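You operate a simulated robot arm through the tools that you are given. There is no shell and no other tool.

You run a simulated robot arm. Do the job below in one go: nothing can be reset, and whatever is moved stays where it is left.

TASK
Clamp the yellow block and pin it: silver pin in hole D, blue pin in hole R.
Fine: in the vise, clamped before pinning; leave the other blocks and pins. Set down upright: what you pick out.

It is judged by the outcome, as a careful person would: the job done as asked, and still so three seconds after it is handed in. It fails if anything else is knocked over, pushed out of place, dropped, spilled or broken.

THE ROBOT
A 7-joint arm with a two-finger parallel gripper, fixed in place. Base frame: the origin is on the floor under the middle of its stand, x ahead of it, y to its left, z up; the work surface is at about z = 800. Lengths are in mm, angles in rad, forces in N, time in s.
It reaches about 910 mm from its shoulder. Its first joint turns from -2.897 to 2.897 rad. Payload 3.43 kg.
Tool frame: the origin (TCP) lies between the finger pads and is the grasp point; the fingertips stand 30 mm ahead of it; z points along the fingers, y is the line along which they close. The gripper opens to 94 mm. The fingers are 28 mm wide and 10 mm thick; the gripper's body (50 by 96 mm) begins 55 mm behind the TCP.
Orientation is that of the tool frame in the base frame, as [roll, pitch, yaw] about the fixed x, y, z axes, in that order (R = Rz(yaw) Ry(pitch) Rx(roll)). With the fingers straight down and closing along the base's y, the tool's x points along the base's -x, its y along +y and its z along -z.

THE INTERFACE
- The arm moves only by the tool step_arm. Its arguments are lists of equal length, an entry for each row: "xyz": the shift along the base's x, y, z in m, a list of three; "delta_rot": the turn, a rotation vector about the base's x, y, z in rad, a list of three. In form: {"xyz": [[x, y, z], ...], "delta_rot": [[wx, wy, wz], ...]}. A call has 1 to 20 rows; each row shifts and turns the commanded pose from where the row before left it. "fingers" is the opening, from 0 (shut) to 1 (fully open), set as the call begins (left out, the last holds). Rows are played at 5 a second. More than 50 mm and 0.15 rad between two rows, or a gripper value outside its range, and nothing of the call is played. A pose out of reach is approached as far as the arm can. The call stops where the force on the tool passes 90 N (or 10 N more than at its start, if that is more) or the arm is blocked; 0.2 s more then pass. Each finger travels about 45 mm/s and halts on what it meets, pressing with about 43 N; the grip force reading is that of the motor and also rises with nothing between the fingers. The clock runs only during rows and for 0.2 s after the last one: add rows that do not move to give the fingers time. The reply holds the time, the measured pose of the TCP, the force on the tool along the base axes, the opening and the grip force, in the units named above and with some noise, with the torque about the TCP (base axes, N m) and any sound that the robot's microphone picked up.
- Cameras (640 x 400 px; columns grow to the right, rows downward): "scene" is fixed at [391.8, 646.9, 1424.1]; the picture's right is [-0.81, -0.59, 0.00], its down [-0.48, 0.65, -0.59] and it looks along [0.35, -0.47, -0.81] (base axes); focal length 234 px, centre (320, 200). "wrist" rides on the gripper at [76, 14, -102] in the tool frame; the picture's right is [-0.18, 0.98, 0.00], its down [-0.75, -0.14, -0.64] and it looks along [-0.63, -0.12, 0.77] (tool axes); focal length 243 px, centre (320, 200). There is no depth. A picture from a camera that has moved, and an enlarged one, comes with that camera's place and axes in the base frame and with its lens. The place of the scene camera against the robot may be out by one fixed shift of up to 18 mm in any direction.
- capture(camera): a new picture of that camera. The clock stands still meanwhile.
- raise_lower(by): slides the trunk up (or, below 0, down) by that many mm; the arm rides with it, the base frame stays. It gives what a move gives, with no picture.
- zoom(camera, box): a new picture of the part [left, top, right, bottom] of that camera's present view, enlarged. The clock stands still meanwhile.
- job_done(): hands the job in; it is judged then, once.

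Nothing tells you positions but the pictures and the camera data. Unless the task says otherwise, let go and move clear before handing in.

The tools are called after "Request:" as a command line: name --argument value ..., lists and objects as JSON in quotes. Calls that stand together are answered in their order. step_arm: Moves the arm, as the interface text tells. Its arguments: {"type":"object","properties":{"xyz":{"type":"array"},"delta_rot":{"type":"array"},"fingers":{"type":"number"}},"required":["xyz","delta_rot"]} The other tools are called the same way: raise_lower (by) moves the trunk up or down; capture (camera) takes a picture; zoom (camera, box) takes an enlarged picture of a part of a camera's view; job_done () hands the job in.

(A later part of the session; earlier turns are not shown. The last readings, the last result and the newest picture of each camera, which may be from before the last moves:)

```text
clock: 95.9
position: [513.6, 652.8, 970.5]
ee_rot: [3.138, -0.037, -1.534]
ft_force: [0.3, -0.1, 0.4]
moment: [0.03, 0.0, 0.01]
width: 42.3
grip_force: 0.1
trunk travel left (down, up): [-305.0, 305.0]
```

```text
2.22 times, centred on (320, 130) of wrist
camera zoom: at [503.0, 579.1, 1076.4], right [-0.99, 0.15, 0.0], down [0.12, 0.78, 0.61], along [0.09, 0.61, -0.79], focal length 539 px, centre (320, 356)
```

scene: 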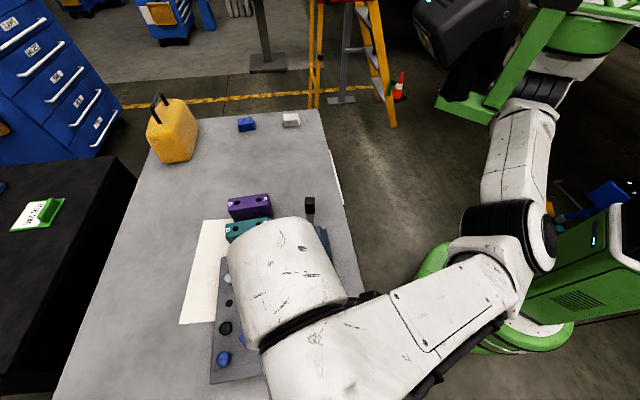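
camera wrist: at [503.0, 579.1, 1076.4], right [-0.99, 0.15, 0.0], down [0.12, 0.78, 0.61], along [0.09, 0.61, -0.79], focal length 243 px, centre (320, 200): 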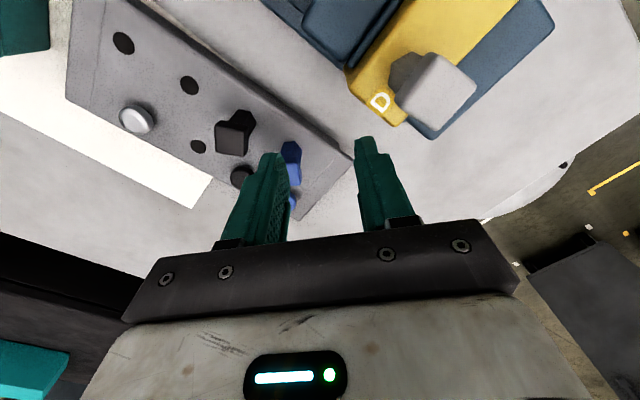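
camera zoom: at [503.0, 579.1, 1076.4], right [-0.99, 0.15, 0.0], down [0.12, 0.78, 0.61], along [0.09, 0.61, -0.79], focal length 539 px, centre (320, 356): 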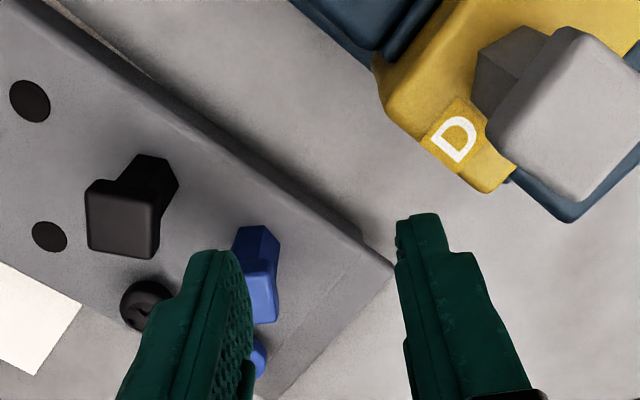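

The arm reported being blocked near the end of that turn, not out of reach, and it sagged slightly. I'll look at the whole arm before going further.

Request:
capture --camera "scene"

Request:
zoom --camera "scene" --box '[420, 0, 640, 350]'

```text
taken
```

scene: 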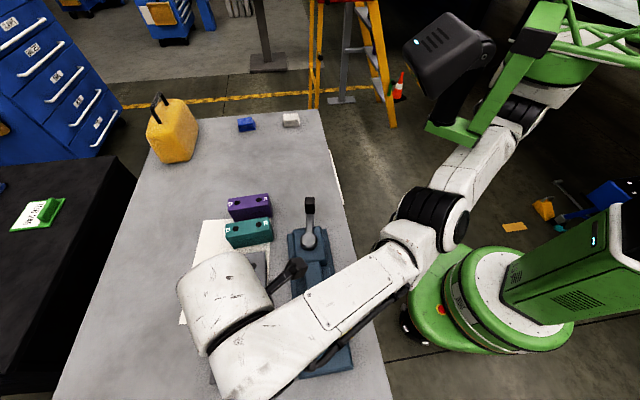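

```text
1.14 times, centred on (530, 175) of scene
camera zoom: at [391.8, 646.9, 1424.1], right [-0.81, -0.59, 0.0], down [-0.48, 0.65, -0.59], along [0.35, -0.47, -0.81], focal length 268 px, centre (80, 229)
```

zoom: 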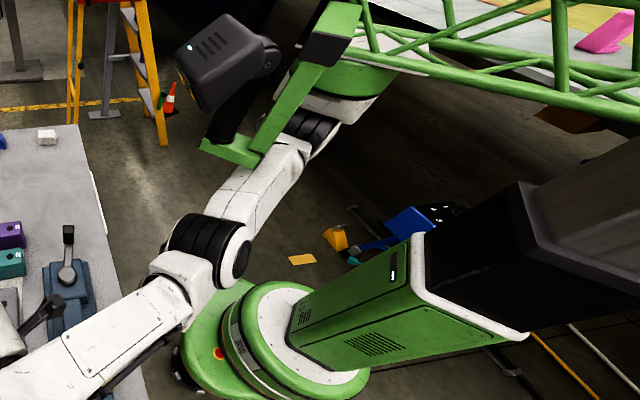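

I can see now that the arm hangs from a boom, and the upper arm is brushing the green bracket in this posture. Raising the trunk again avoids that, so I'll do that, level the tool and come back down.

Request:
raise_lower --by 135

Request:
step_arm --xyz '[[0, 0, -0.03], [0, 0, -0.03], [0, 0, -0.03], [0, 0, -0.02], [0, 0, 0]]' --delta_rot '[[0, 0, 0], [0, 0, 0], [0, 0, 0], [0, 0, 0], [0, 0, 0]]'

Request:
capture --camera "scene"

```text
clock: 97.5
position: [514.8, 653.0, 1105.2]
ee_rot: [3.137, -0.037, -1.533]
ft_force: [0.2, -0.8, -0.4]
moment: [0.0, 0.03, 0.01]
width: 42.3
grip_force: 0.0
trunk travel left (down, up): [-440.0, 170.0]
```

```text
clock: 98.7
position: [515.6, 650.9, 998.4]
ee_rot: [3.136, -0.031, -1.536]
ft_force: [0.5, 0.6, 0.1]
moment: [-0.02, -0.04, 0.01]
width: 42.4
grip_force: 0.1
trunk travel left (down, up): [-440.0, 170.0]
```

```text
taken
```

scene: 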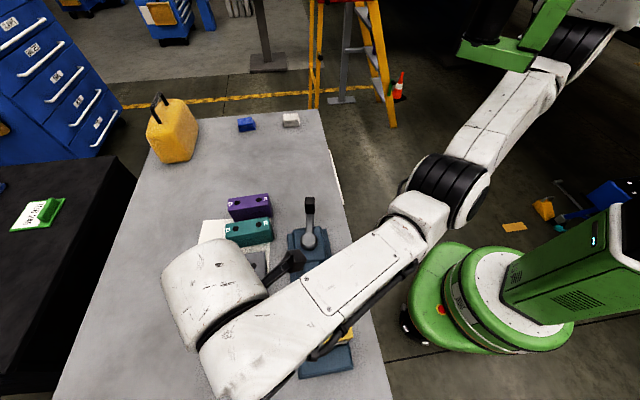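

Request:
step_arm --xyz '[[0.01, 0, -0.01], [0.01, 0, -0.01], [0.005, 0, 0], [0, 0, 0], [0, 0, 0]]' --delta_rot '[[0.0104, -0.0015, -0.0117], [0.0104, -0.0015, -0.0117], [0.0104, -0.0015, -0.0117], [0, 0, 0], [0, 0, 0]]' --fingers 0.6

Request:
capture --camera "wrist"

Request:
zoom --camera "wrist" --box '[220, 40, 420, 220]'

```text
clock: 99.9
position: [541.0, 652.5, 977.9]
ee_rot: [-3.142, -0.003, -1.571]
ft_force: [0.6, 0.1, 0.3]
moment: [-0.02, -0.03, -0.04]
width: 56.3
grip_force: 0.0
trunk travel left (down, up): [-440.0, 170.0]
```

```text
taken
camera wrist: at [526.1, 575.4, 1080.6], right [-0.98, 0.18, 0.0], down [0.14, 0.76, 0.64], along [0.12, 0.63, -0.77], focal length 243 px, centre (320, 200)
```

wrist: 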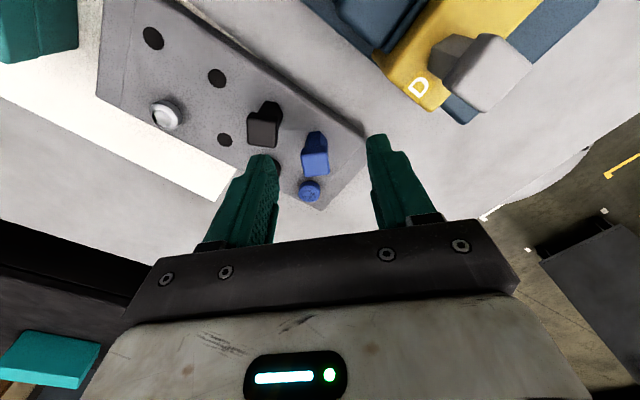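

```text
2.22 times, centred on (320, 130) of wrist
camera zoom: at [526.1, 575.4, 1080.6], right [-0.98, 0.18, 0.0], down [0.14, 0.76, 0.64], along [0.12, 0.63, -0.77], focal length 539 px, centre (320, 356)
```

zoom: 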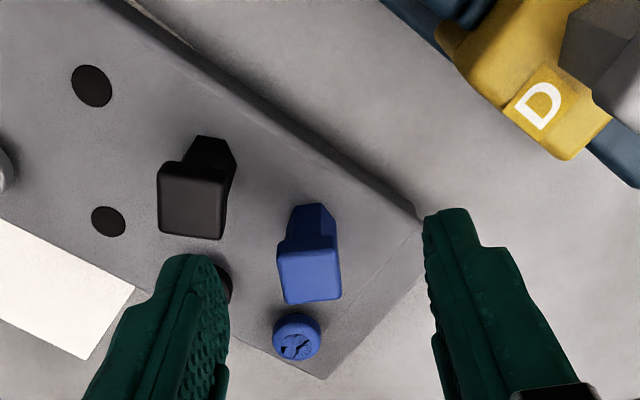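

The blue head is centred near (552.8, 697.5) with faces along x and y. It's at the edge of reach for a vertical tool, so I'll lower the trunk slightly and tilt the tool about 0.18 rad outward about the finger-closing axis.

Request:
raise_lower --by -25

Request:
step_arm --xyz '[[0.002, 0.005, 0.005], [0.002, 0.01, 0], [0.003, 0.01, 0], [0.003, 0.01, 0], [0.002, 0.009, 0], [0, 0, 0], [0, 0, 0]]' --delta_rot '[[0.06, 0, 0], [0.06, 0, 0], [0.06, 0, 0], [0, 0, 0], [0, 0, 0], [0, 0, 0], [0, 0, 0]]' --fingers 0.45

Request:
capture --camera "wrist"

Request:
zoom --camera "wrist" --box '[220, 60, 420, 240]'

```text
clock: 100.6
position: [540.5, 651.6, 954.1]
ee_rot: [3.14, -0.003, -1.571]
ft_force: [-0.3, -0.3, -1.3]
moment: [0.02, 0.03, 0.0]
width: 56.3
grip_force: 0.0
trunk travel left (down, up): [-415.0, 195.0]
```

```text
clock: 102.2
position: [551.7, 696.8, 959.3]
ee_rot: [-3.141, 0.178, -1.571]
ft_force: [0.6, 0.1, 0.3]
moment: [0.03, 0.0, 0.0]
width: 42.2
grip_force: 0.0
trunk travel left (down, up): [-415.0, 195.0]
```

```text
taken
camera wrist: at [538.1, 603.0, 1046.5], right [-0.98, 0.18, 0.03], down [0.14, 0.63, 0.77], along [0.12, 0.76, -0.64], focal length 243 px, centre (320, 200)
```

wrist: 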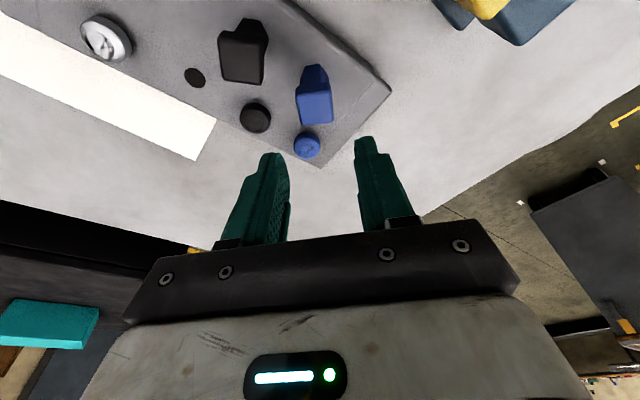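

```text
2.22 times, centred on (320, 150) of wrist
camera zoom: at [538.1, 603.0, 1046.5], right [-0.98, 0.18, 0.03], down [0.14, 0.63, 0.77], along [0.12, 0.76, -0.64], focal length 539 px, centre (320, 311)
```

zoom: 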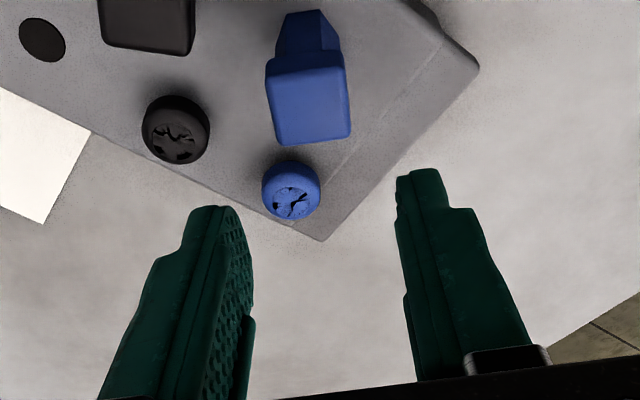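

The tilt is reached, and the blue head measures at (553, 697), right under the grasp point. I'll go down in two stages.

Request:
step_arm --xyz '[[0.0009, -0.0002, -0.025], [0, 0, -0.025], [0, 0, 0], [0, 0, 0]]' --delta_rot '[[0, 0, 0], [0, 0, 0], [0, 0, 0], [0, 0, 0]]'

Request:
zoom --camera "wrist" --box '[220, 60, 420, 240]'

```text
clock: 103.2
position: [554.6, 696.2, 908.6]
ee_rot: [3.141, 0.178, -1.572]
ft_force: [-0.1, 0.2, 0.4]
moment: [0.0, 0.02, -0.04]
width: 42.4
grip_force: 0.0
trunk travel left (down, up): [-415.0, 195.0]
```

```text
2.22 times, centred on (320, 150) of wrist
camera zoom: at [539.5, 602.2, 995.7], right [-0.98, 0.18, 0.03], down [0.14, 0.63, 0.76], along [0.12, 0.76, -0.64], focal length 539 px, centre (320, 311)
```

zoom: 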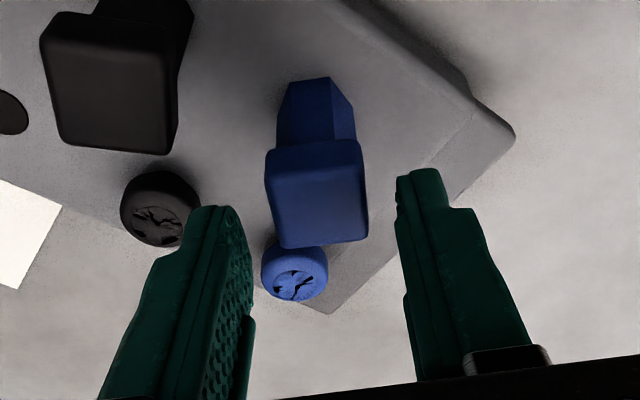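

Request:
step_arm --xyz '[[-0.0007, 0.0012, -0.011], [0, 0, -0.01], [0, 0, -0.01], [0, 0, 0], [0, 0, 0]]' --delta_rot '[[0, 0, 0], [0, 0, 0], [0, 0, 0], [0, 0, 0], [0, 0, 0]]'

Request:
zoom --camera "wrist" --box '[220, 60, 420, 240]'

```text
clock: 104.4
position: [552.2, 696.0, 876.0]
ee_rot: [-3.141, 0.176, -1.572]
ft_force: [0.1, 0.9, -0.1]
moment: [0.01, 0.0, 0.0]
width: 42.4
grip_force: 0.0
trunk travel left (down, up): [-415.0, 195.0]
```

```text
2.22 times, centred on (320, 150) of wrist
camera zoom: at [538.6, 603.2, 963.7], right [-0.98, 0.18, 0.03], down [0.14, 0.63, 0.76], along [0.12, 0.76, -0.64], focal length 539 px, centre (320, 311)
```

zoom: 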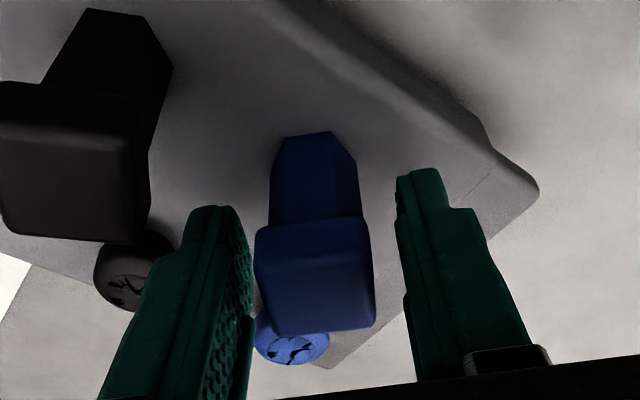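

The head is centred between the fingers. Closing on the blue pin.

Request:
step_arm --xyz '[[0, 0, 0], [0, 0, 0], [0, 0, 0], [0, 0, 0]]' --delta_rot '[[0, 0, 0], [0, 0, 0], [0, 0, 0], [0, 0, 0]]' --fingers 0.0

Request:
zoom --camera "wrist" --box '[220, 60, 420, 240]'

```text
clock: 105.4
position: [551.6, 695.8, 877.5]
ee_rot: [3.141, 0.178, -1.57]
ft_force: [0.2, 0.2, 1.1]
moment: [-0.04, -0.04, 0.04]
width: 29.8
grip_force: 43.3
trunk travel left (down, up): [-415.0, 195.0]
```

```text
2.22 times, centred on (320, 150) of wrist
camera zoom: at [538.6, 603.3, 963.8], right [-0.98, 0.18, 0.03], down [0.14, 0.63, 0.76], along [0.12, 0.76, -0.64], focal length 539 px, centre (320, 311)
```

zoom: 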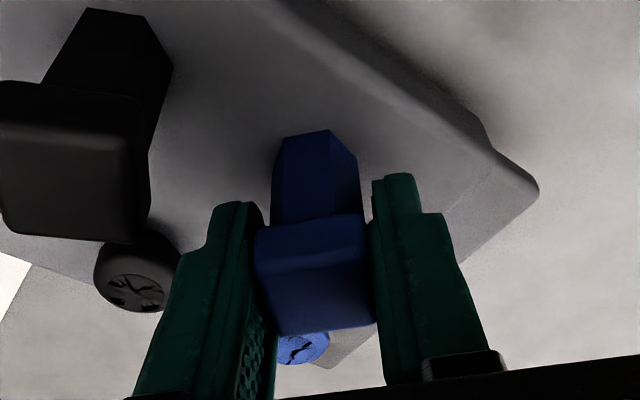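

The blue pin is gripped. Lifting it straight up.

Request:
step_arm --xyz '[[0, 0, 0.008], [0, 0, 0.01], [0, 0, 0.015], [0, 0, 0.02], [0, 0, 0.02], [0, 0, 0.02], [0, 0, 0], [0, 0, 0]]' --delta_rot '[[0, 0, 0], [0, 0, 0], [0, 0, 0], [0, 0, 0], [0, 0, 0], [0, 0, 0], [0, 0, 0], [0, 0, 0]]'

Request:
zoom --camera "wrist" --box '[220, 40, 420, 220]'

Request:
capture --camera "scene"

```text
clock: 107.2
position: [552.3, 696.2, 969.7]
ee_rot: [3.141, 0.178, -1.572]
ft_force: [-0.3, -0.1, -1.0]
moment: [0.0, 0.0, 0.01]
width: 29.3
grip_force: 43.1
trunk travel left (down, up): [-415.0, 195.0]
```

```text
2.22 times, centred on (320, 130) of wrist
camera zoom: at [538.7, 602.8, 1057.0], right [-0.98, 0.18, 0.03], down [0.14, 0.63, 0.76], along [0.12, 0.76, -0.64], focal length 539 px, centre (320, 356)
```

zoom: 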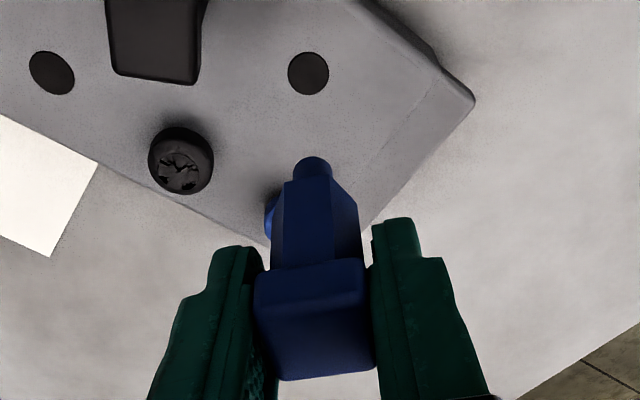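

```text
taken
```

scene: 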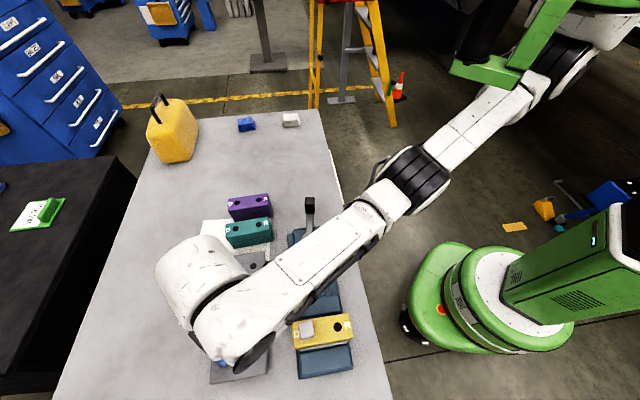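

The blue pin is out cleanly. I'll bring it inward first, then rise and turn, keeping clear of the silver pin, and approach hole R.

Request:
step_arm --xyz '[[-0.0107, -0.032, 0.0067], [-0.0107, -0.032, 0.0067], [-0.0107, -0.032, 0.0067], [-0.0133, -0.0067, 0.0083], [-0.0133, -0.0067, 0.0083], [-0.0133, -0.0067, 0.0083], [-0.0133, -0.0067, 0.0083], [-0.0133, -0.0067, 0.0083], [-0.0133, -0.0067, 0.0083], [0, 0, 0], [0, 0, 0]]' --delta_rot '[[0, 0, 0], [0, 0, 0], [0, 0, 0], [0, 0, -0.129], [0, 0, -0.129], [0, 0, -0.129], [0, 0, -0.129], [0, 0, -0.129], [0, 0, -0.129], [0, 0, 0], [0, 0, 0]]'

Request:
capture --camera "wrist"

Request:
zoom --camera "wrist" --box '[220, 20, 460, 220]'

```text
clock: 109.6
position: [440.2, 559.6, 1038.9]
ee_rot: [-3.141, 0.177, -2.344]
ft_force: [-0.5, 0.1, -0.7]
moment: [0.0, 0.0, -0.01]
width: 29.5
grip_force: 43.1
trunk travel left (down, up): [-415.0, 195.0]
```

```text
taken
camera wrist: at [364.9, 503.6, 1127.1], right [-0.58, 0.82, 0.03], down [0.54, 0.35, 0.76], along [0.61, 0.46, -0.64], focal length 243 px, centre (320, 200)
```

wrist: 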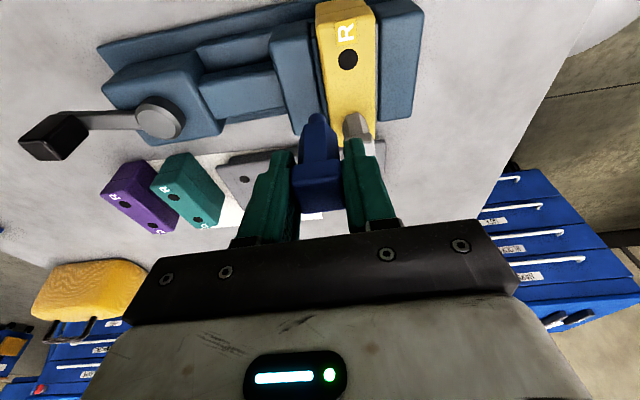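

```text
2.00 times, centred on (340, 120) of wrist
camera zoom: at [364.9, 503.6, 1127.1], right [-0.58, 0.82, 0.03], down [0.54, 0.35, 0.76], along [0.61, 0.46, -0.64], focal length 485 px, centre (280, 360)
```

zoom: 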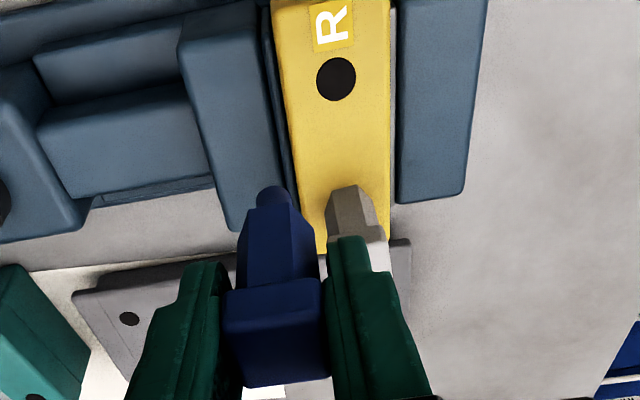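

Hole R is in clear view near (413, 574). I'll move over it and lower until the tip is about 10 mm above the block.

Request:
step_arm --xyz '[[-0.0135, 0.0069, 0], [-0.0134, 0.0068, 0], [0, 0, -0.02], [0, 0, -0.02], [0, 0, -0.01], [0, 0, 0], [0, 0, 0]]' --delta_rot '[[0, 0, 0], [0, 0, 0], [0, 0, 0], [0, 0, 0], [0, 0, 0], [0, 0, 0], [0, 0, 0]]'

Request:
capture --camera "wrist"

Request:
zoom --camera "wrist" --box '[285, 80, 365, 140]'

```text
clock: 111.2
position: [413.5, 574.0, 991.0]
ee_rot: [-3.142, 0.175, -2.344]
ft_force: [-0.6, 0.3, -0.3]
moment: [0.0, -0.02, -0.01]
width: 29.3
grip_force: 43.6
trunk travel left (down, up): [-415.0, 195.0]
```

```text
taken
camera wrist: at [338.3, 517.2, 1078.3], right [-0.58, 0.82, 0.03], down [0.54, 0.35, 0.76], along [0.61, 0.46, -0.64], focal length 243 px, centre (320, 200)
```

wrist: 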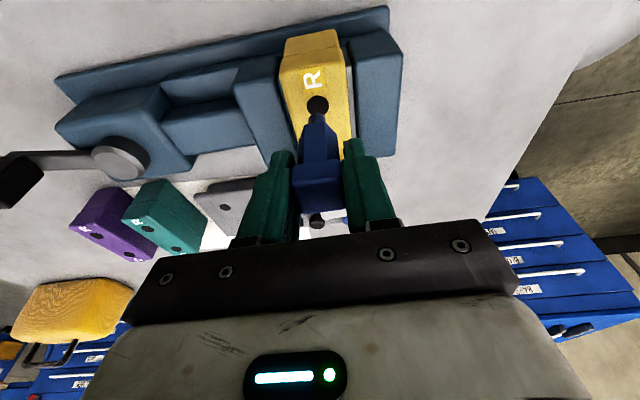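

```text
6.67 times, centred on (325, 110) of wrist
camera zoom: at [338.3, 517.2, 1078.3], right [-0.58, 0.82, 0.03], down [0.54, 0.35, 0.76], along [0.61, 0.46, -0.64], focal length 1618 px, centre (287, 800)
```

zoom: 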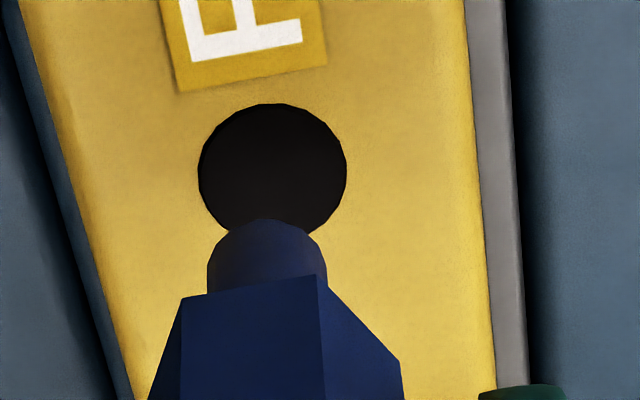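

The hole and the blue shank are both sharply visible. I'll shift by (−2.7, −0.8) mm and come 6 mm lower to reduce parallax.

Request:
step_arm --xyz '[[-0.0027, -0.0008, 0], [0, 0, -0.003], [0, 0, -0.003], [0, 0, 0], [0, 0, 0]]' --delta_rot '[[0, 0, 0], [0, 0, 0], [0, 0, 0], [0, 0, 0], [0, 0, 0]]'

Request:
zoom --camera "wrist" --box '[285, 80, 365, 140]'

```text
clock: 112.4
position: [410.5, 573.2, 984.9]
ee_rot: [-3.141, 0.175, -2.347]
ft_force: [-0.5, 0.3, -0.2]
moment: [0.01, -0.03, 0.02]
width: 29.5
grip_force: 43.2
trunk travel left (down, up): [-415.0, 195.0]
```

```text
6.67 times, centred on (325, 110) of wrist
camera zoom: at [335.1, 516.5, 1072.1], right [-0.58, 0.82, 0.03], down [0.54, 0.35, 0.76], along [0.61, 0.46, -0.64], focal length 1618 px, centre (287, 800)
```

zoom: 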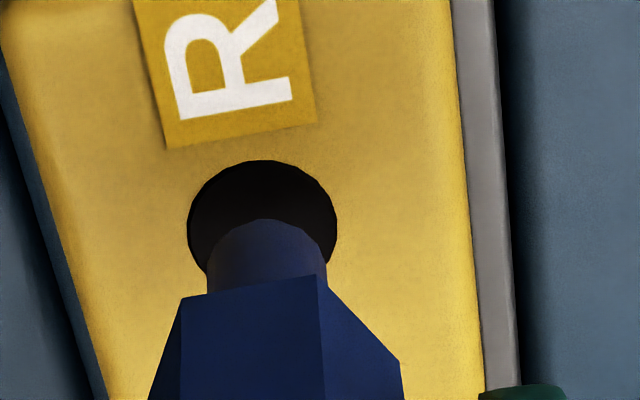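

Request:
step_arm --xyz '[[0.0003, -0.0003, -0.002], [0, 0, -0.003], [0, 0, 0], [0, 0, 0]]' --delta_rot '[[0, 0, 0], [0, 0, 0], [0, 0, 0], [0, 0, 0]]'

Request:
zoom --camera "wrist" --box '[285, 80, 365, 140]'

```text
clock: 113.4
position: [412.1, 573.7, 979.3]
ee_rot: [-3.141, 0.175, -2.346]
ft_force: [0.2, 0.0, -1.6]
moment: [-0.02, 0.02, -0.01]
width: 29.6
grip_force: 43.1
trunk travel left (down, up): [-415.0, 195.0]
```

```text
6.67 times, centred on (325, 110) of wrist
camera zoom: at [335.8, 516.3, 1066.5], right [-0.58, 0.82, 0.03], down [0.54, 0.35, 0.76], along [0.61, 0.46, -0.64], focal length 1618 px, centre (287, 800)
```

zoom: 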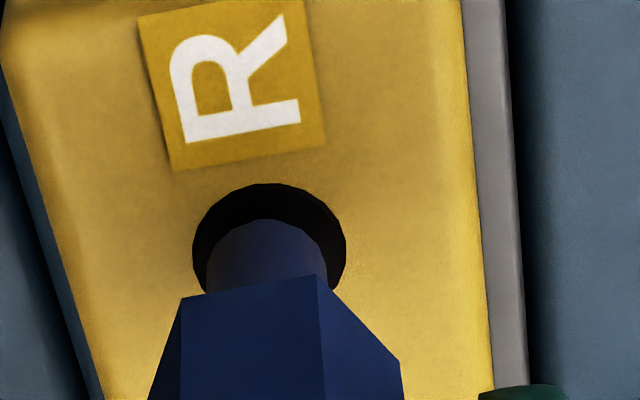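

Request:
step_arm --xyz '[[0, 0, -0.0015], [0, 0, -0.0015], [0, 0, 0], [0, 0, 0]]' --delta_rot '[[0, 0, 0], [0, 0, 0], [0, 0, 0], [0, 0, 0]]'

Request:
zoom --camera "wrist" --box '[285, 80, 365, 140]'

```text
clock: 114.4
position: [410.1, 572.6, 976.1]
ee_rot: [-3.141, 0.176, -2.343]
ft_force: [0.7, 0.8, -1.2]
moment: [0.0, 0.0, 0.0]
width: 29.1
grip_force: 42.9
trunk travel left (down, up): [-415.0, 195.0]
```

```text
6.67 times, centred on (325, 110) of wrist
camera zoom: at [336.1, 515.8, 1063.7], right [-0.58, 0.82, 0.03], down [0.54, 0.35, 0.76], along [0.61, 0.46, -0.64], focal length 1618 px, centre (287, 800)
```

zoom: 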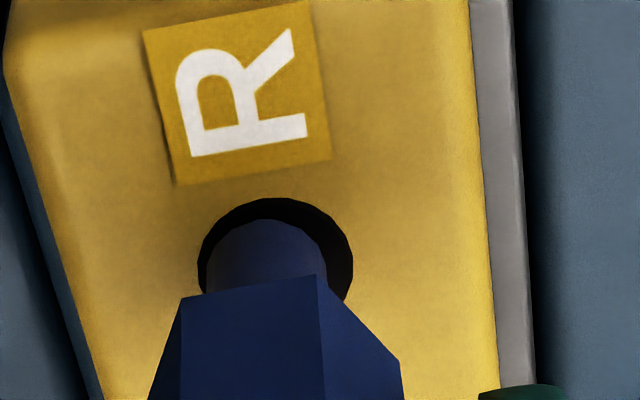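

Request:
step_arm --xyz '[[-0.0006, 0.0006, -0.0015], [0, 0, -0.0015], [0, 0, 0], [0, 0, 0]]' --delta_rot '[[0, 0, 0], [0, 0, 0], [0, 0, 0], [0, 0, 0]]'

Request:
zoom --camera "wrist" --box '[285, 80, 365, 140]'

```text
clock: 115.4
position: [411.1, 573.4, 972.9]
ee_rot: [-3.141, 0.175, -2.343]
ft_force: [-1.1, 0.1, -1.8]
moment: [-0.01, 0.01, 0.01]
width: 29.5
grip_force: 42.7
trunk travel left (down, up): [-415.0, 195.0]
```

```text
6.67 times, centred on (325, 110) of wrist
camera zoom: at [335.7, 516.7, 1060.4], right [-0.58, 0.82, 0.03], down [0.54, 0.35, 0.76], along [0.61, 0.46, -0.64], focal length 1618 px, centre (287, 800)
```

zoom: 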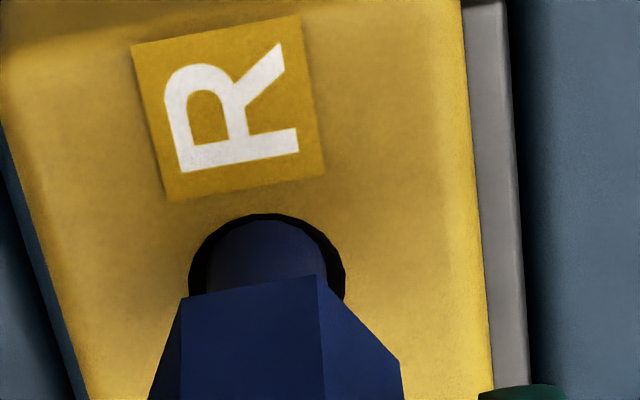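

Request:
step_arm --xyz '[[0, 0, -0.001], [0, 0, -0.001], [0, 0, 0], [0, 0, 0]]' --delta_rot '[[0, 0, 0], [0, 0, 0], [0, 0, 0], [0, 0, 0]]'

Request:
zoom --camera "wrist" --box '[285, 80, 365, 140]'

```text
clock: 116.4
position: [411.4, 573.3, 972.1]
ee_rot: [3.141, 0.178, -2.345]
ft_force: [2.5, 2.1, 1.0]
moment: [0.12, -0.12, -0.01]
width: 29.4
grip_force: 42.9
trunk travel left (down, up): [-415.0, 195.0]
```

```text
6.67 times, centred on (325, 110) of wrist
camera zoom: at [335.8, 516.7, 1059.0], right [-0.58, 0.82, 0.03], down [0.54, 0.35, 0.77], along [0.61, 0.46, -0.64], focal length 1618 px, centre (287, 800)
```

zoom: 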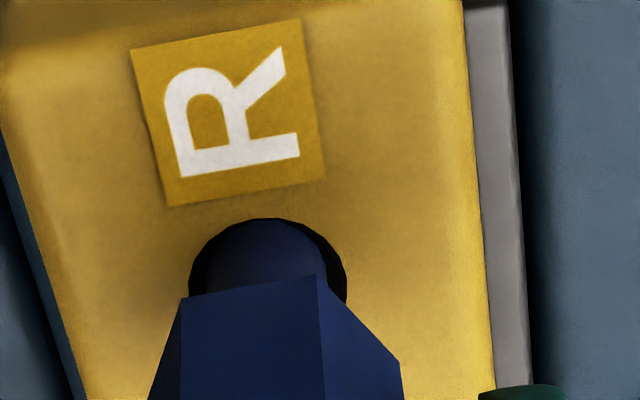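

A light touch on the robot-side rim. I'll back up 1 mm, shift about 1.5 mm outward, and try again.

Request:
step_arm --xyz '[[0, 0, 0.0015], [0.001, 0.0011, 0], [0, 0, 0], [0, 0, 0]]' --delta_rot '[[0, 0, 0], [0, 0, 0], [0, 0, 0], [0, 0, 0]]'

Request:
zoom --camera "wrist" --box '[285, 80, 365, 140]'

```text
clock: 117.4
position: [412.0, 574.2, 973.8]
ee_rot: [-3.14, 0.175, -2.344]
ft_force: [0.3, -0.2, -0.5]
moment: [0.03, -0.05, -0.01]
width: 29.3
grip_force: 42.8
trunk travel left (down, up): [-415.0, 195.0]
```

```text
6.67 times, centred on (325, 110) of wrist
camera zoom: at [336.3, 517.4, 1060.5], right [-0.58, 0.82, 0.03], down [0.54, 0.35, 0.76], along [0.61, 0.46, -0.64], focal length 1618 px, centre (287, 800)
```

zoom: 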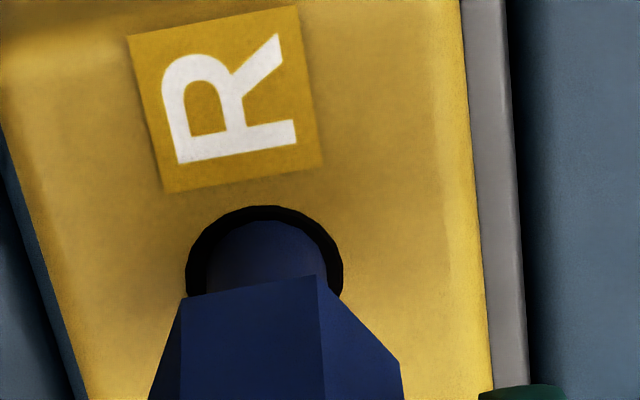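

Request:
step_arm --xyz '[[0.0006, 0.0006, 0], [0, 0, -0.0015], [0, 0, -0.0015], [0, 0, 0]]' --delta_rot '[[0, 0, 0], [0, 0, 0], [0, 0, 0], [0, 0, 0]]'

Request:
zoom --camera "wrist" --box '[285, 80, 365, 140]'

```text
clock: 118.4
position: [412.0, 575.2, 969.5]
ee_rot: [3.14, 0.176, -2.344]
ft_force: [-1.0, -0.4, -1.0]
moment: [0.0, -0.01, 0.01]
width: 29.3
grip_force: 42.5
trunk travel left (down, up): [-415.0, 195.0]
```

```text
6.67 times, centred on (325, 110) of wrist
camera zoom: at [337.0, 518.1, 1056.8], right [-0.58, 0.82, 0.03], down [0.54, 0.35, 0.76], along [0.61, 0.46, -0.64], focal length 1618 px, centre (287, 800)
```

zoom: 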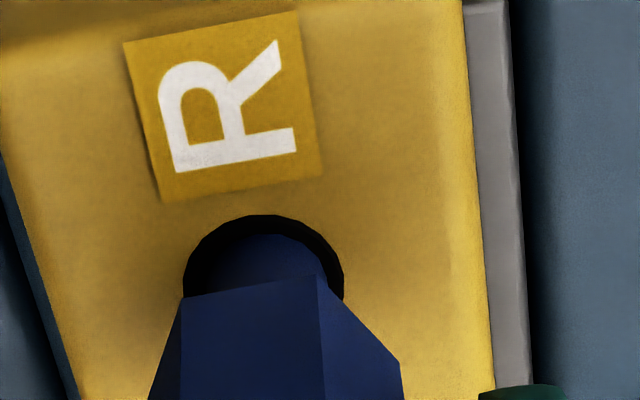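

The shank is now inside hole R with no contact force. I'll continue down in small steps.

Request:
step_arm --xyz '[[0.0002, -0.0002, -0.002], [0, 0, -0.002], [0, 0, 0]]' --delta_rot '[[0, 0, 0], [0, 0, 0], [0, 0, 0]]'

Request:
zoom --camera "wrist" --box '[285, 80, 365, 140]'

```text
clock: 119.2
position: [411.9, 573.9, 964.4]
ee_rot: [3.14, 0.175, -2.343]
ft_force: [0.0, -0.3, -0.6]
moment: [-0.04, 0.05, -0.02]
width: 29.5
grip_force: 43.5
trunk travel left (down, up): [-415.0, 195.0]
```

```text
6.67 times, centred on (325, 110) of wrist
camera zoom: at [337.6, 517.8, 1052.8], right [-0.58, 0.82, 0.03], down [0.54, 0.35, 0.76], along [0.61, 0.46, -0.64], focal length 1618 px, centre (287, 800)
```

zoom: 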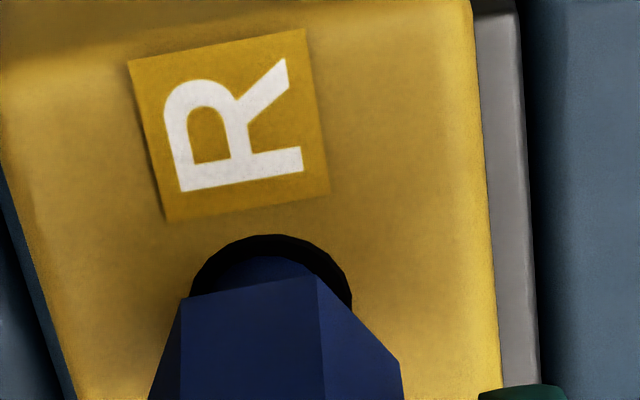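

Request:
step_arm --xyz '[[-0.0006, -0.0002, -0.002], [0, 0, -0.002], [0, 0, 0]]' --delta_rot '[[0, 0, 0], [0, 0, 0], [0, 0, 0]]'

Request:
zoom --camera "wrist" --box '[285, 80, 365, 140]'

```text
clock: 120.0
position: [412.9, 574.6, 962.2]
ee_rot: [3.14, 0.179, -2.344]
ft_force: [-0.6, 0.0, -0.3]
moment: [0.02, -0.01, 0.02]
width: 29.7
grip_force: 42.9
trunk travel left (down, up): [-415.0, 195.0]
```

```text
6.67 times, centred on (325, 110) of wrist
camera zoom: at [337.3, 518.3, 1049.0], right [-0.58, 0.82, 0.03], down [0.54, 0.35, 0.76], along [0.61, 0.46, -0.64], focal length 1618 px, centre (287, 800)
```

zoom: 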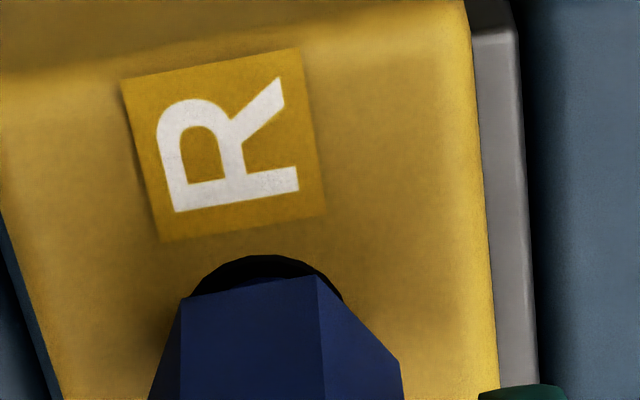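

Forces stay near zero at TCP z≈962. Continuing down toward the collar contact expected near 954.

Request:
step_arm --xyz '[[0, 0, -0.0015], [0, 0, -0.0015], [0, 0, 0]]' --delta_rot '[[0, 0, 0], [0, 0, 0], [0, 0, 0]]'

Request:
step_arm --xyz '[[0, 0, -0.001], [0, 0, -0.001], [0, 0, 0]]' --delta_rot '[[0, 0, 0], [0, 0, 0], [0, 0, 0]]'

Request:
zoom --camera "wrist" --box '[270, 80, 390, 180]'

```text
clock: 120.8
position: [411.6, 575.7, 958.7]
ee_rot: [3.141, 0.176, -2.343]
ft_force: [-0.7, -0.1, -0.7]
moment: [0.01, 0.03, -0.03]
width: 29.7
grip_force: 42.8
trunk travel left (down, up): [-415.0, 195.0]
```

```text
clock: 121.6
position: [412.8, 574.3, 957.0]
ee_rot: [3.141, 0.178, -2.344]
ft_force: [-0.4, -0.6, -0.4]
moment: [0.02, 0.03, 0.0]
width: 29.6
grip_force: 43.1
trunk travel left (down, up): [-415.0, 195.0]
```

```text
4.00 times, centred on (330, 130) of wrist
camera zoom: at [337.3, 518.3, 1043.8], right [-0.58, 0.82, 0.03], down [0.54, 0.35, 0.76], along [0.61, 0.46, -0.64], focal length 970 px, centre (280, 480)
```

zoom: 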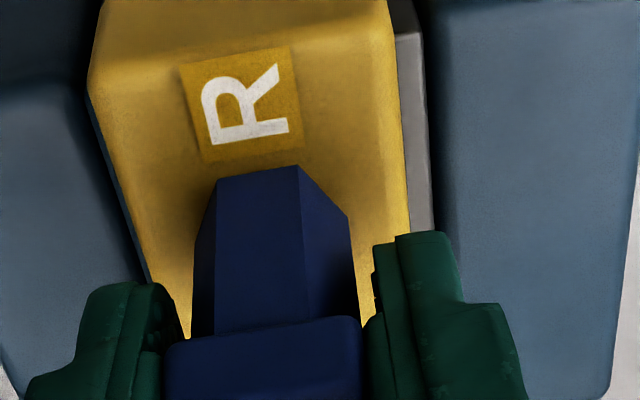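

Request:
step_arm --xyz '[[0, 0, -0.001], [0, 0, 0]]' --delta_rot '[[0, 0, 0], [0, 0, 0]]'

Request:
step_arm --xyz '[[0, 0, -0.001], [0, 0, 0]]' --delta_rot '[[0, 0, 0], [0, 0, 0]]'

```text
clock: 122.2
position: [412.6, 576.0, 954.6]
ee_rot: [3.141, 0.178, -2.343]
ft_force: [0.9, -0.5, -0.8]
moment: [0.01, -0.01, 0.01]
width: 29.7
grip_force: 42.6
trunk travel left (down, up): [-415.0, 195.0]
```

```text
clock: 122.8
position: [411.8, 575.4, 954.4]
ee_rot: [3.141, 0.176, -2.344]
ft_force: [-0.3, -0.3, -1.4]
moment: [0.0, 0.0, -0.01]
width: 29.2
grip_force: 42.8
trunk travel left (down, up): [-415.0, 195.0]
```

Request:
step_arm --xyz '[[0, 0, -0.001], [0, 0, 0]]' --delta_rot '[[0, 0, 0], [0, 0, 0]]'

Request:
step_arm --xyz '[[0, 0, -0.001], [0, 0, 0]]' --delta_rot '[[0, 0, 0], [0, 0, 0]]'

Request:
zoom --camera "wrist" --box '[270, 80, 390, 180]'

```text
clock: 123.4
position: [411.8, 576.8, 954.6]
ee_rot: [-3.14, 0.177, -2.344]
ft_force: [0.6, 0.2, -1.2]
moment: [-0.01, 0.01, -0.03]
width: 29.6
grip_force: 43.2
trunk travel left (down, up): [-415.0, 195.0]
```

```text
clock: 124.0
position: [412.4, 574.6, 953.5]
ee_rot: [-3.14, 0.178, -2.343]
ft_force: [0.4, 0.0, -0.5]
moment: [-0.02, 0.01, -0.02]
width: 29.5
grip_force: 42.6
trunk travel left (down, up): [-415.0, 195.0]
```

```text
4.00 times, centred on (330, 130) of wrist
camera zoom: at [336.6, 518.5, 1040.0], right [-0.58, 0.82, 0.03], down [0.54, 0.35, 0.76], along [0.61, 0.46, -0.64], focal length 970 px, centre (280, 480)
```

zoom: 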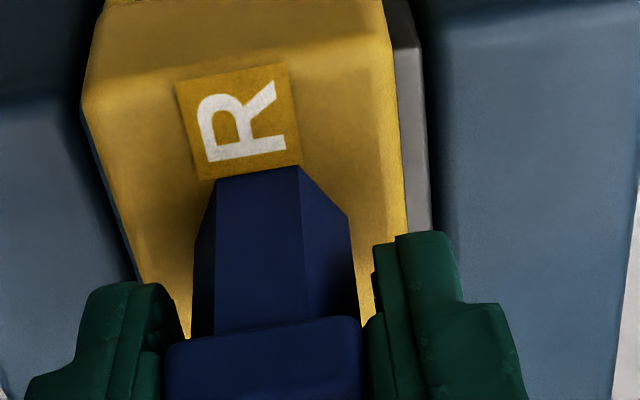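

Request:
step_arm --xyz '[[0, 0, -0.001], [0, 0, 0]]' --delta_rot '[[0, 0, 0], [0, 0, 0]]'

Request:
step_arm --xyz '[[0, 0, -0.001], [0, 0, 0]]' --delta_rot '[[0, 0, 0], [0, 0, 0]]'

```text
clock: 124.6
position: [411.1, 575.0, 951.7]
ee_rot: [3.141, 0.178, -2.344]
ft_force: [-0.7, 0.3, 7.1]
moment: [-0.04, 0.08, -0.03]
width: 29.3
grip_force: 43.5
trunk travel left (down, up): [-415.0, 195.0]
```

```text
clock: 125.2
position: [412.1, 575.3, 952.0]
ee_rot: [3.139, 0.179, -2.344]
ft_force: [-3.0, -1.6, 19.9]
moment: [-0.19, 0.24, 0.01]
width: 29.7
grip_force: 43.1
trunk travel left (down, up): [-415.0, 195.0]
```

The collar is seated on the block with a firm 20 N contact. I'll ease off slightly and release the blue pin.

Request:
step_arm --xyz '[[0, 0, 0.0008], [0, 0, 0]]' --delta_rot '[[0, 0, 0], [0, 0, 0]]'

Request:
step_arm --xyz '[[0, 0, 0], [0, 0, 0], [0, 0, 0]]' --delta_rot '[[0, 0, 0], [0, 0, 0], [0, 0, 0]]' --fingers 0.47

Request:
zoom --camera "wrist" --box '[250, 80, 410, 230]'

```text
clock: 125.8
position: [411.8, 576.8, 951.7]
ee_rot: [3.14, 0.181, -2.344]
ft_force: [-1.1, 5.0, 21.7]
moment: [0.04, 0.17, -0.02]
width: 29.6
grip_force: 43.5
trunk travel left (down, up): [-415.0, 195.0]
```

```text
clock: 126.6
position: [411.6, 573.3, 951.0]
ee_rot: [-3.14, 0.177, -2.344]
ft_force: [0.5, 0.1, 0.5]
moment: [-0.01, 0.0, -0.02]
width: 44.1
grip_force: 0.0
trunk travel left (down, up): [-415.0, 195.0]
```

```text
2.67 times, centred on (330, 155) of wrist
camera zoom: at [336.9, 517.8, 1038.2], right [-0.58, 0.82, 0.03], down [0.54, 0.35, 0.76], along [0.61, 0.46, -0.64], focal length 647 px, centre (293, 320)
```

zoom: 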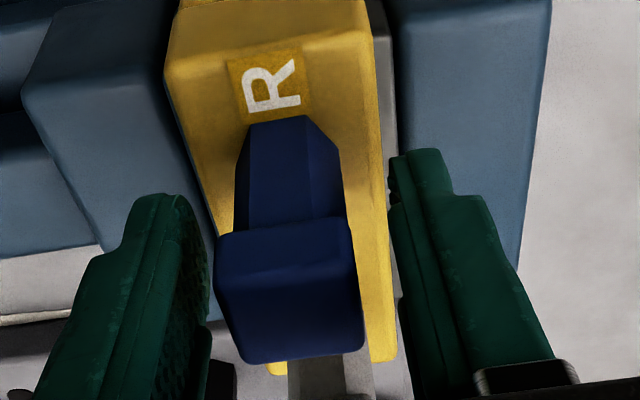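

Released. I'll lift straight up, level the tool and back away, then inspect everything.

Request:
step_arm --xyz '[[0, 0, 0.01], [0, 0, 0.02], [0, 0, 0.03], [0, 0, 0.03], [0, 0, 0.02], [0, 0, 0]]' --delta_rot '[[0, 0, 0], [0, 0, 0], [0, 0, 0], [0, 0, 0], [0, 0, 0], [0, 0, 0]]'

Request:
capture --camera "wrist"

Request:
zoom --camera "wrist" --box '[230, 30, 430, 210]'

```text
clock: 128.0
position: [411.4, 575.8, 1062.0]
ee_rot: [3.141, 0.178, -2.343]
ft_force: [0.0, 0.4, 0.2]
moment: [-0.02, -0.01, 0.0]
width: 44.3
grip_force: 0.0
trunk travel left (down, up): [-415.0, 195.0]
```

```text
taken
camera wrist: at [336.2, 519.0, 1148.5], right [-0.58, 0.82, 0.03], down [0.54, 0.35, 0.76], along [0.61, 0.46, -0.64], focal length 243 px, centre (320, 200)
```

wrist: 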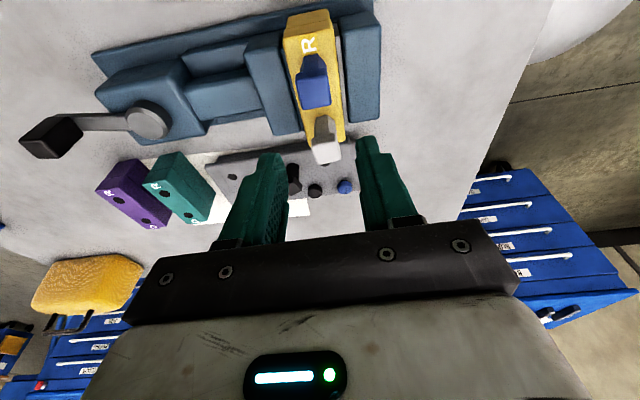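

```text
2.22 times, centred on (330, 120) of wrist
camera zoom: at [336.2, 519.0, 1148.5], right [-0.58, 0.82, 0.03], down [0.54, 0.35, 0.76], along [0.61, 0.46, -0.64], focal length 539 px, centre (298, 378)
```

zoom: 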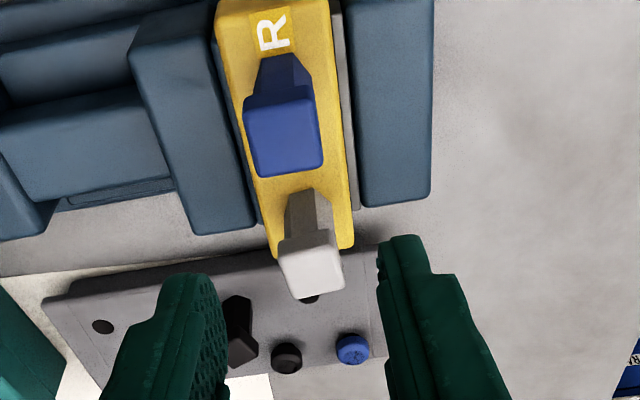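

Both pins are in their holes. I'll level the tool and retreat so the scene camera can see everything.

Request:
step_arm --xyz '[[0, -0.01, 0.02], [0.01, -0.03, 0.02], [0.015, -0.04, 0.01], [0.02, -0.045, 0.01], [0.02, -0.045, 0], [0.02, -0.045, 0], [0.02, -0.04, 0], [0, 0, 0]]' --delta_rot '[[-0.0637, 0.0622, 0], [-0.0637, 0.0622, 0], [0, 0, 0], [0, 0, 0], [0, 0, 0], [0, 0, 0], [0, 0, 0], [0, 0, 0]]'

Request:
capture --camera "scene"

Request:
zoom --camera "scene" --box '[270, 280, 380, 390]'

Request:
zoom --camera "scene" --box '[190, 180, 360, 390]'

```text
refused: row 4 steps farther than a row can; nothing moved
```

```text
taken
```

scene: 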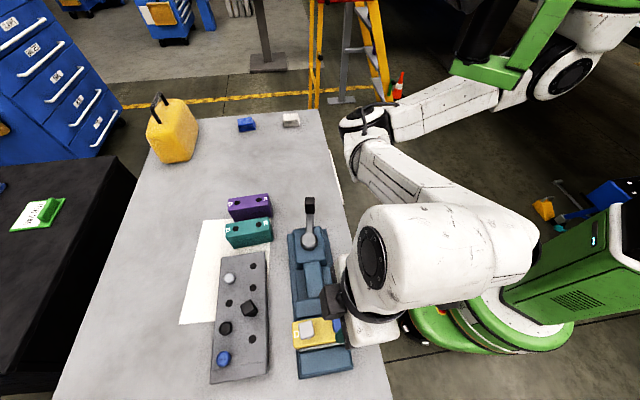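

```text
3.64 times, centred on (325, 335) of scene
camera zoom: at [391.8, 646.9, 1424.1], right [-0.81, -0.59, 0.0], down [-0.48, 0.65, -0.59], along [0.35, -0.47, -0.81], focal length 852 px, centre (302, -291)
```

zoom: 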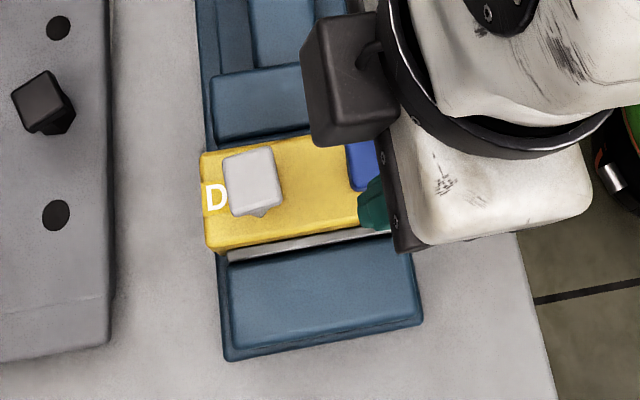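

```text
1.90 times, centred on (275, 285) of scene
camera zoom: at [391.8, 646.9, 1424.1], right [-0.81, -0.59, 0.0], down [-0.48, 0.65, -0.59], along [0.35, -0.47, -0.81], focal length 446 px, centre (406, 38)
```

zoom: 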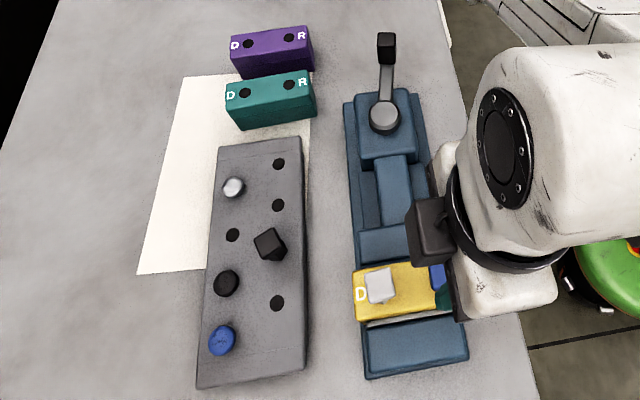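

One row was too long, so nothing moved. I'll repeat the retreat with shorter steps.

Request:
step_arm --xyz '[[0, -0.01, 0.02], [0.01, -0.025, 0.02], [0.012, -0.035, 0.01], [0.015, -0.035, 0.005], [0.015, -0.035, 0], [0.015, -0.035, 0], [0.015, -0.035, 0], [0.01, -0.03, 0], [0, 0, 0]]' --delta_rot '[[-0.0637, 0.0622, 0], [-0.0637, 0.0622, 0], [0, 0, 0], [0, 0, 0], [0, 0, 0], [0, 0, 0], [0, 0, 0], [0, 0, 0], [0, 0, 0]]'

Request:
capture --camera "scene"

Request:
zoom --camera "scene" --box '[270, 280, 380, 390]'

Request:
zoom --camera "scene" --box '[190, 180, 360, 390]'

```text
clock: 130.0
position: [505.3, 336.4, 1100.5]
ee_rot: [-3.111, -0.046, -2.36]
ft_force: [0.3, -0.9, -0.1]
moment: [-0.01, 0.0, -0.02]
width: 44.1
grip_force: 0.1
trunk travel left (down, up): [-415.0, 195.0]
```

```text
taken
```

scene: 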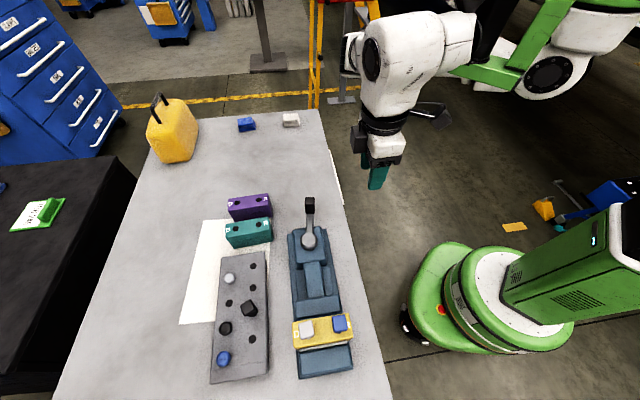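

```text
3.64 times, centred on (325, 335) of scene
camera zoom: at [391.8, 646.9, 1424.1], right [-0.81, -0.59, 0.0], down [-0.48, 0.65, -0.59], along [0.35, -0.47, -0.81], focal length 852 px, centre (302, -291)
```

zoom: 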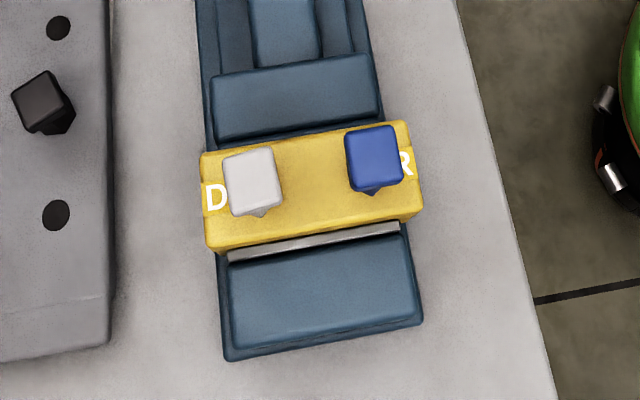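

```text
1.90 times, centred on (275, 285) of scene
camera zoom: at [391.8, 646.9, 1424.1], right [-0.81, -0.59, 0.0], down [-0.48, 0.65, -0.59], along [0.35, -0.47, -0.81], focal length 446 px, centre (406, 38)
```

zoom: 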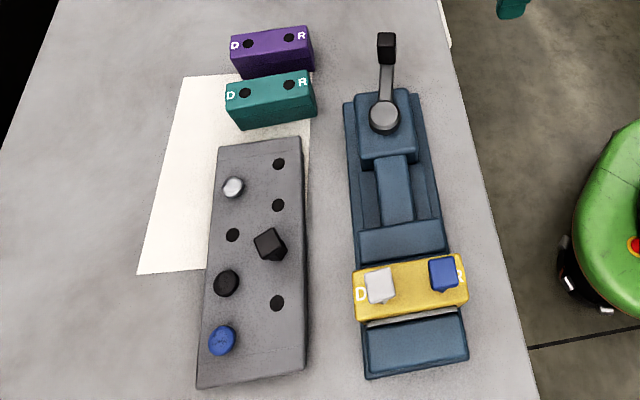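

Everything in the scene looks right: silver in D, blue in R, and the other items untouched. The tool pose looks slightly off its target, so I'll let it settle before a last clamp inspection.

Request:
step_arm --xyz '[[0, 0, 0], [0, 0, 0], [0, 0, 0]]' --delta_rot '[[0, 0, 0], [0, 0, 0], [0, 0, 0]]'

Request:
capture --camera "scene"

```text
clock: 130.8
position: [504.9, 333.3, 1101.9]
ee_rot: [-3.111, -0.043, -2.359]
ft_force: [-0.5, 0.2, -0.6]
moment: [0.02, 0.01, 0.01]
width: 44.0
grip_force: 0.3
trunk travel left (down, up): [-415.0, 195.0]
```

```text
taken
```

scene: 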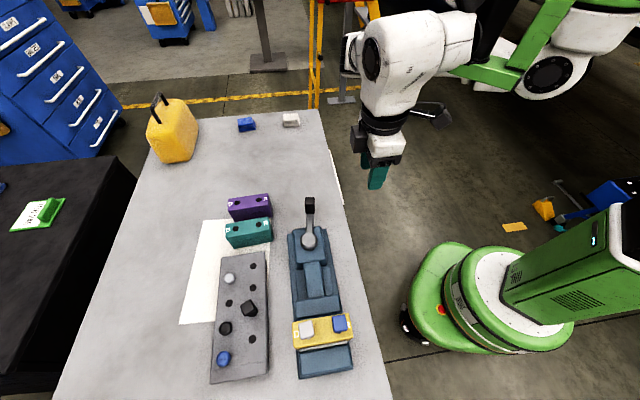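

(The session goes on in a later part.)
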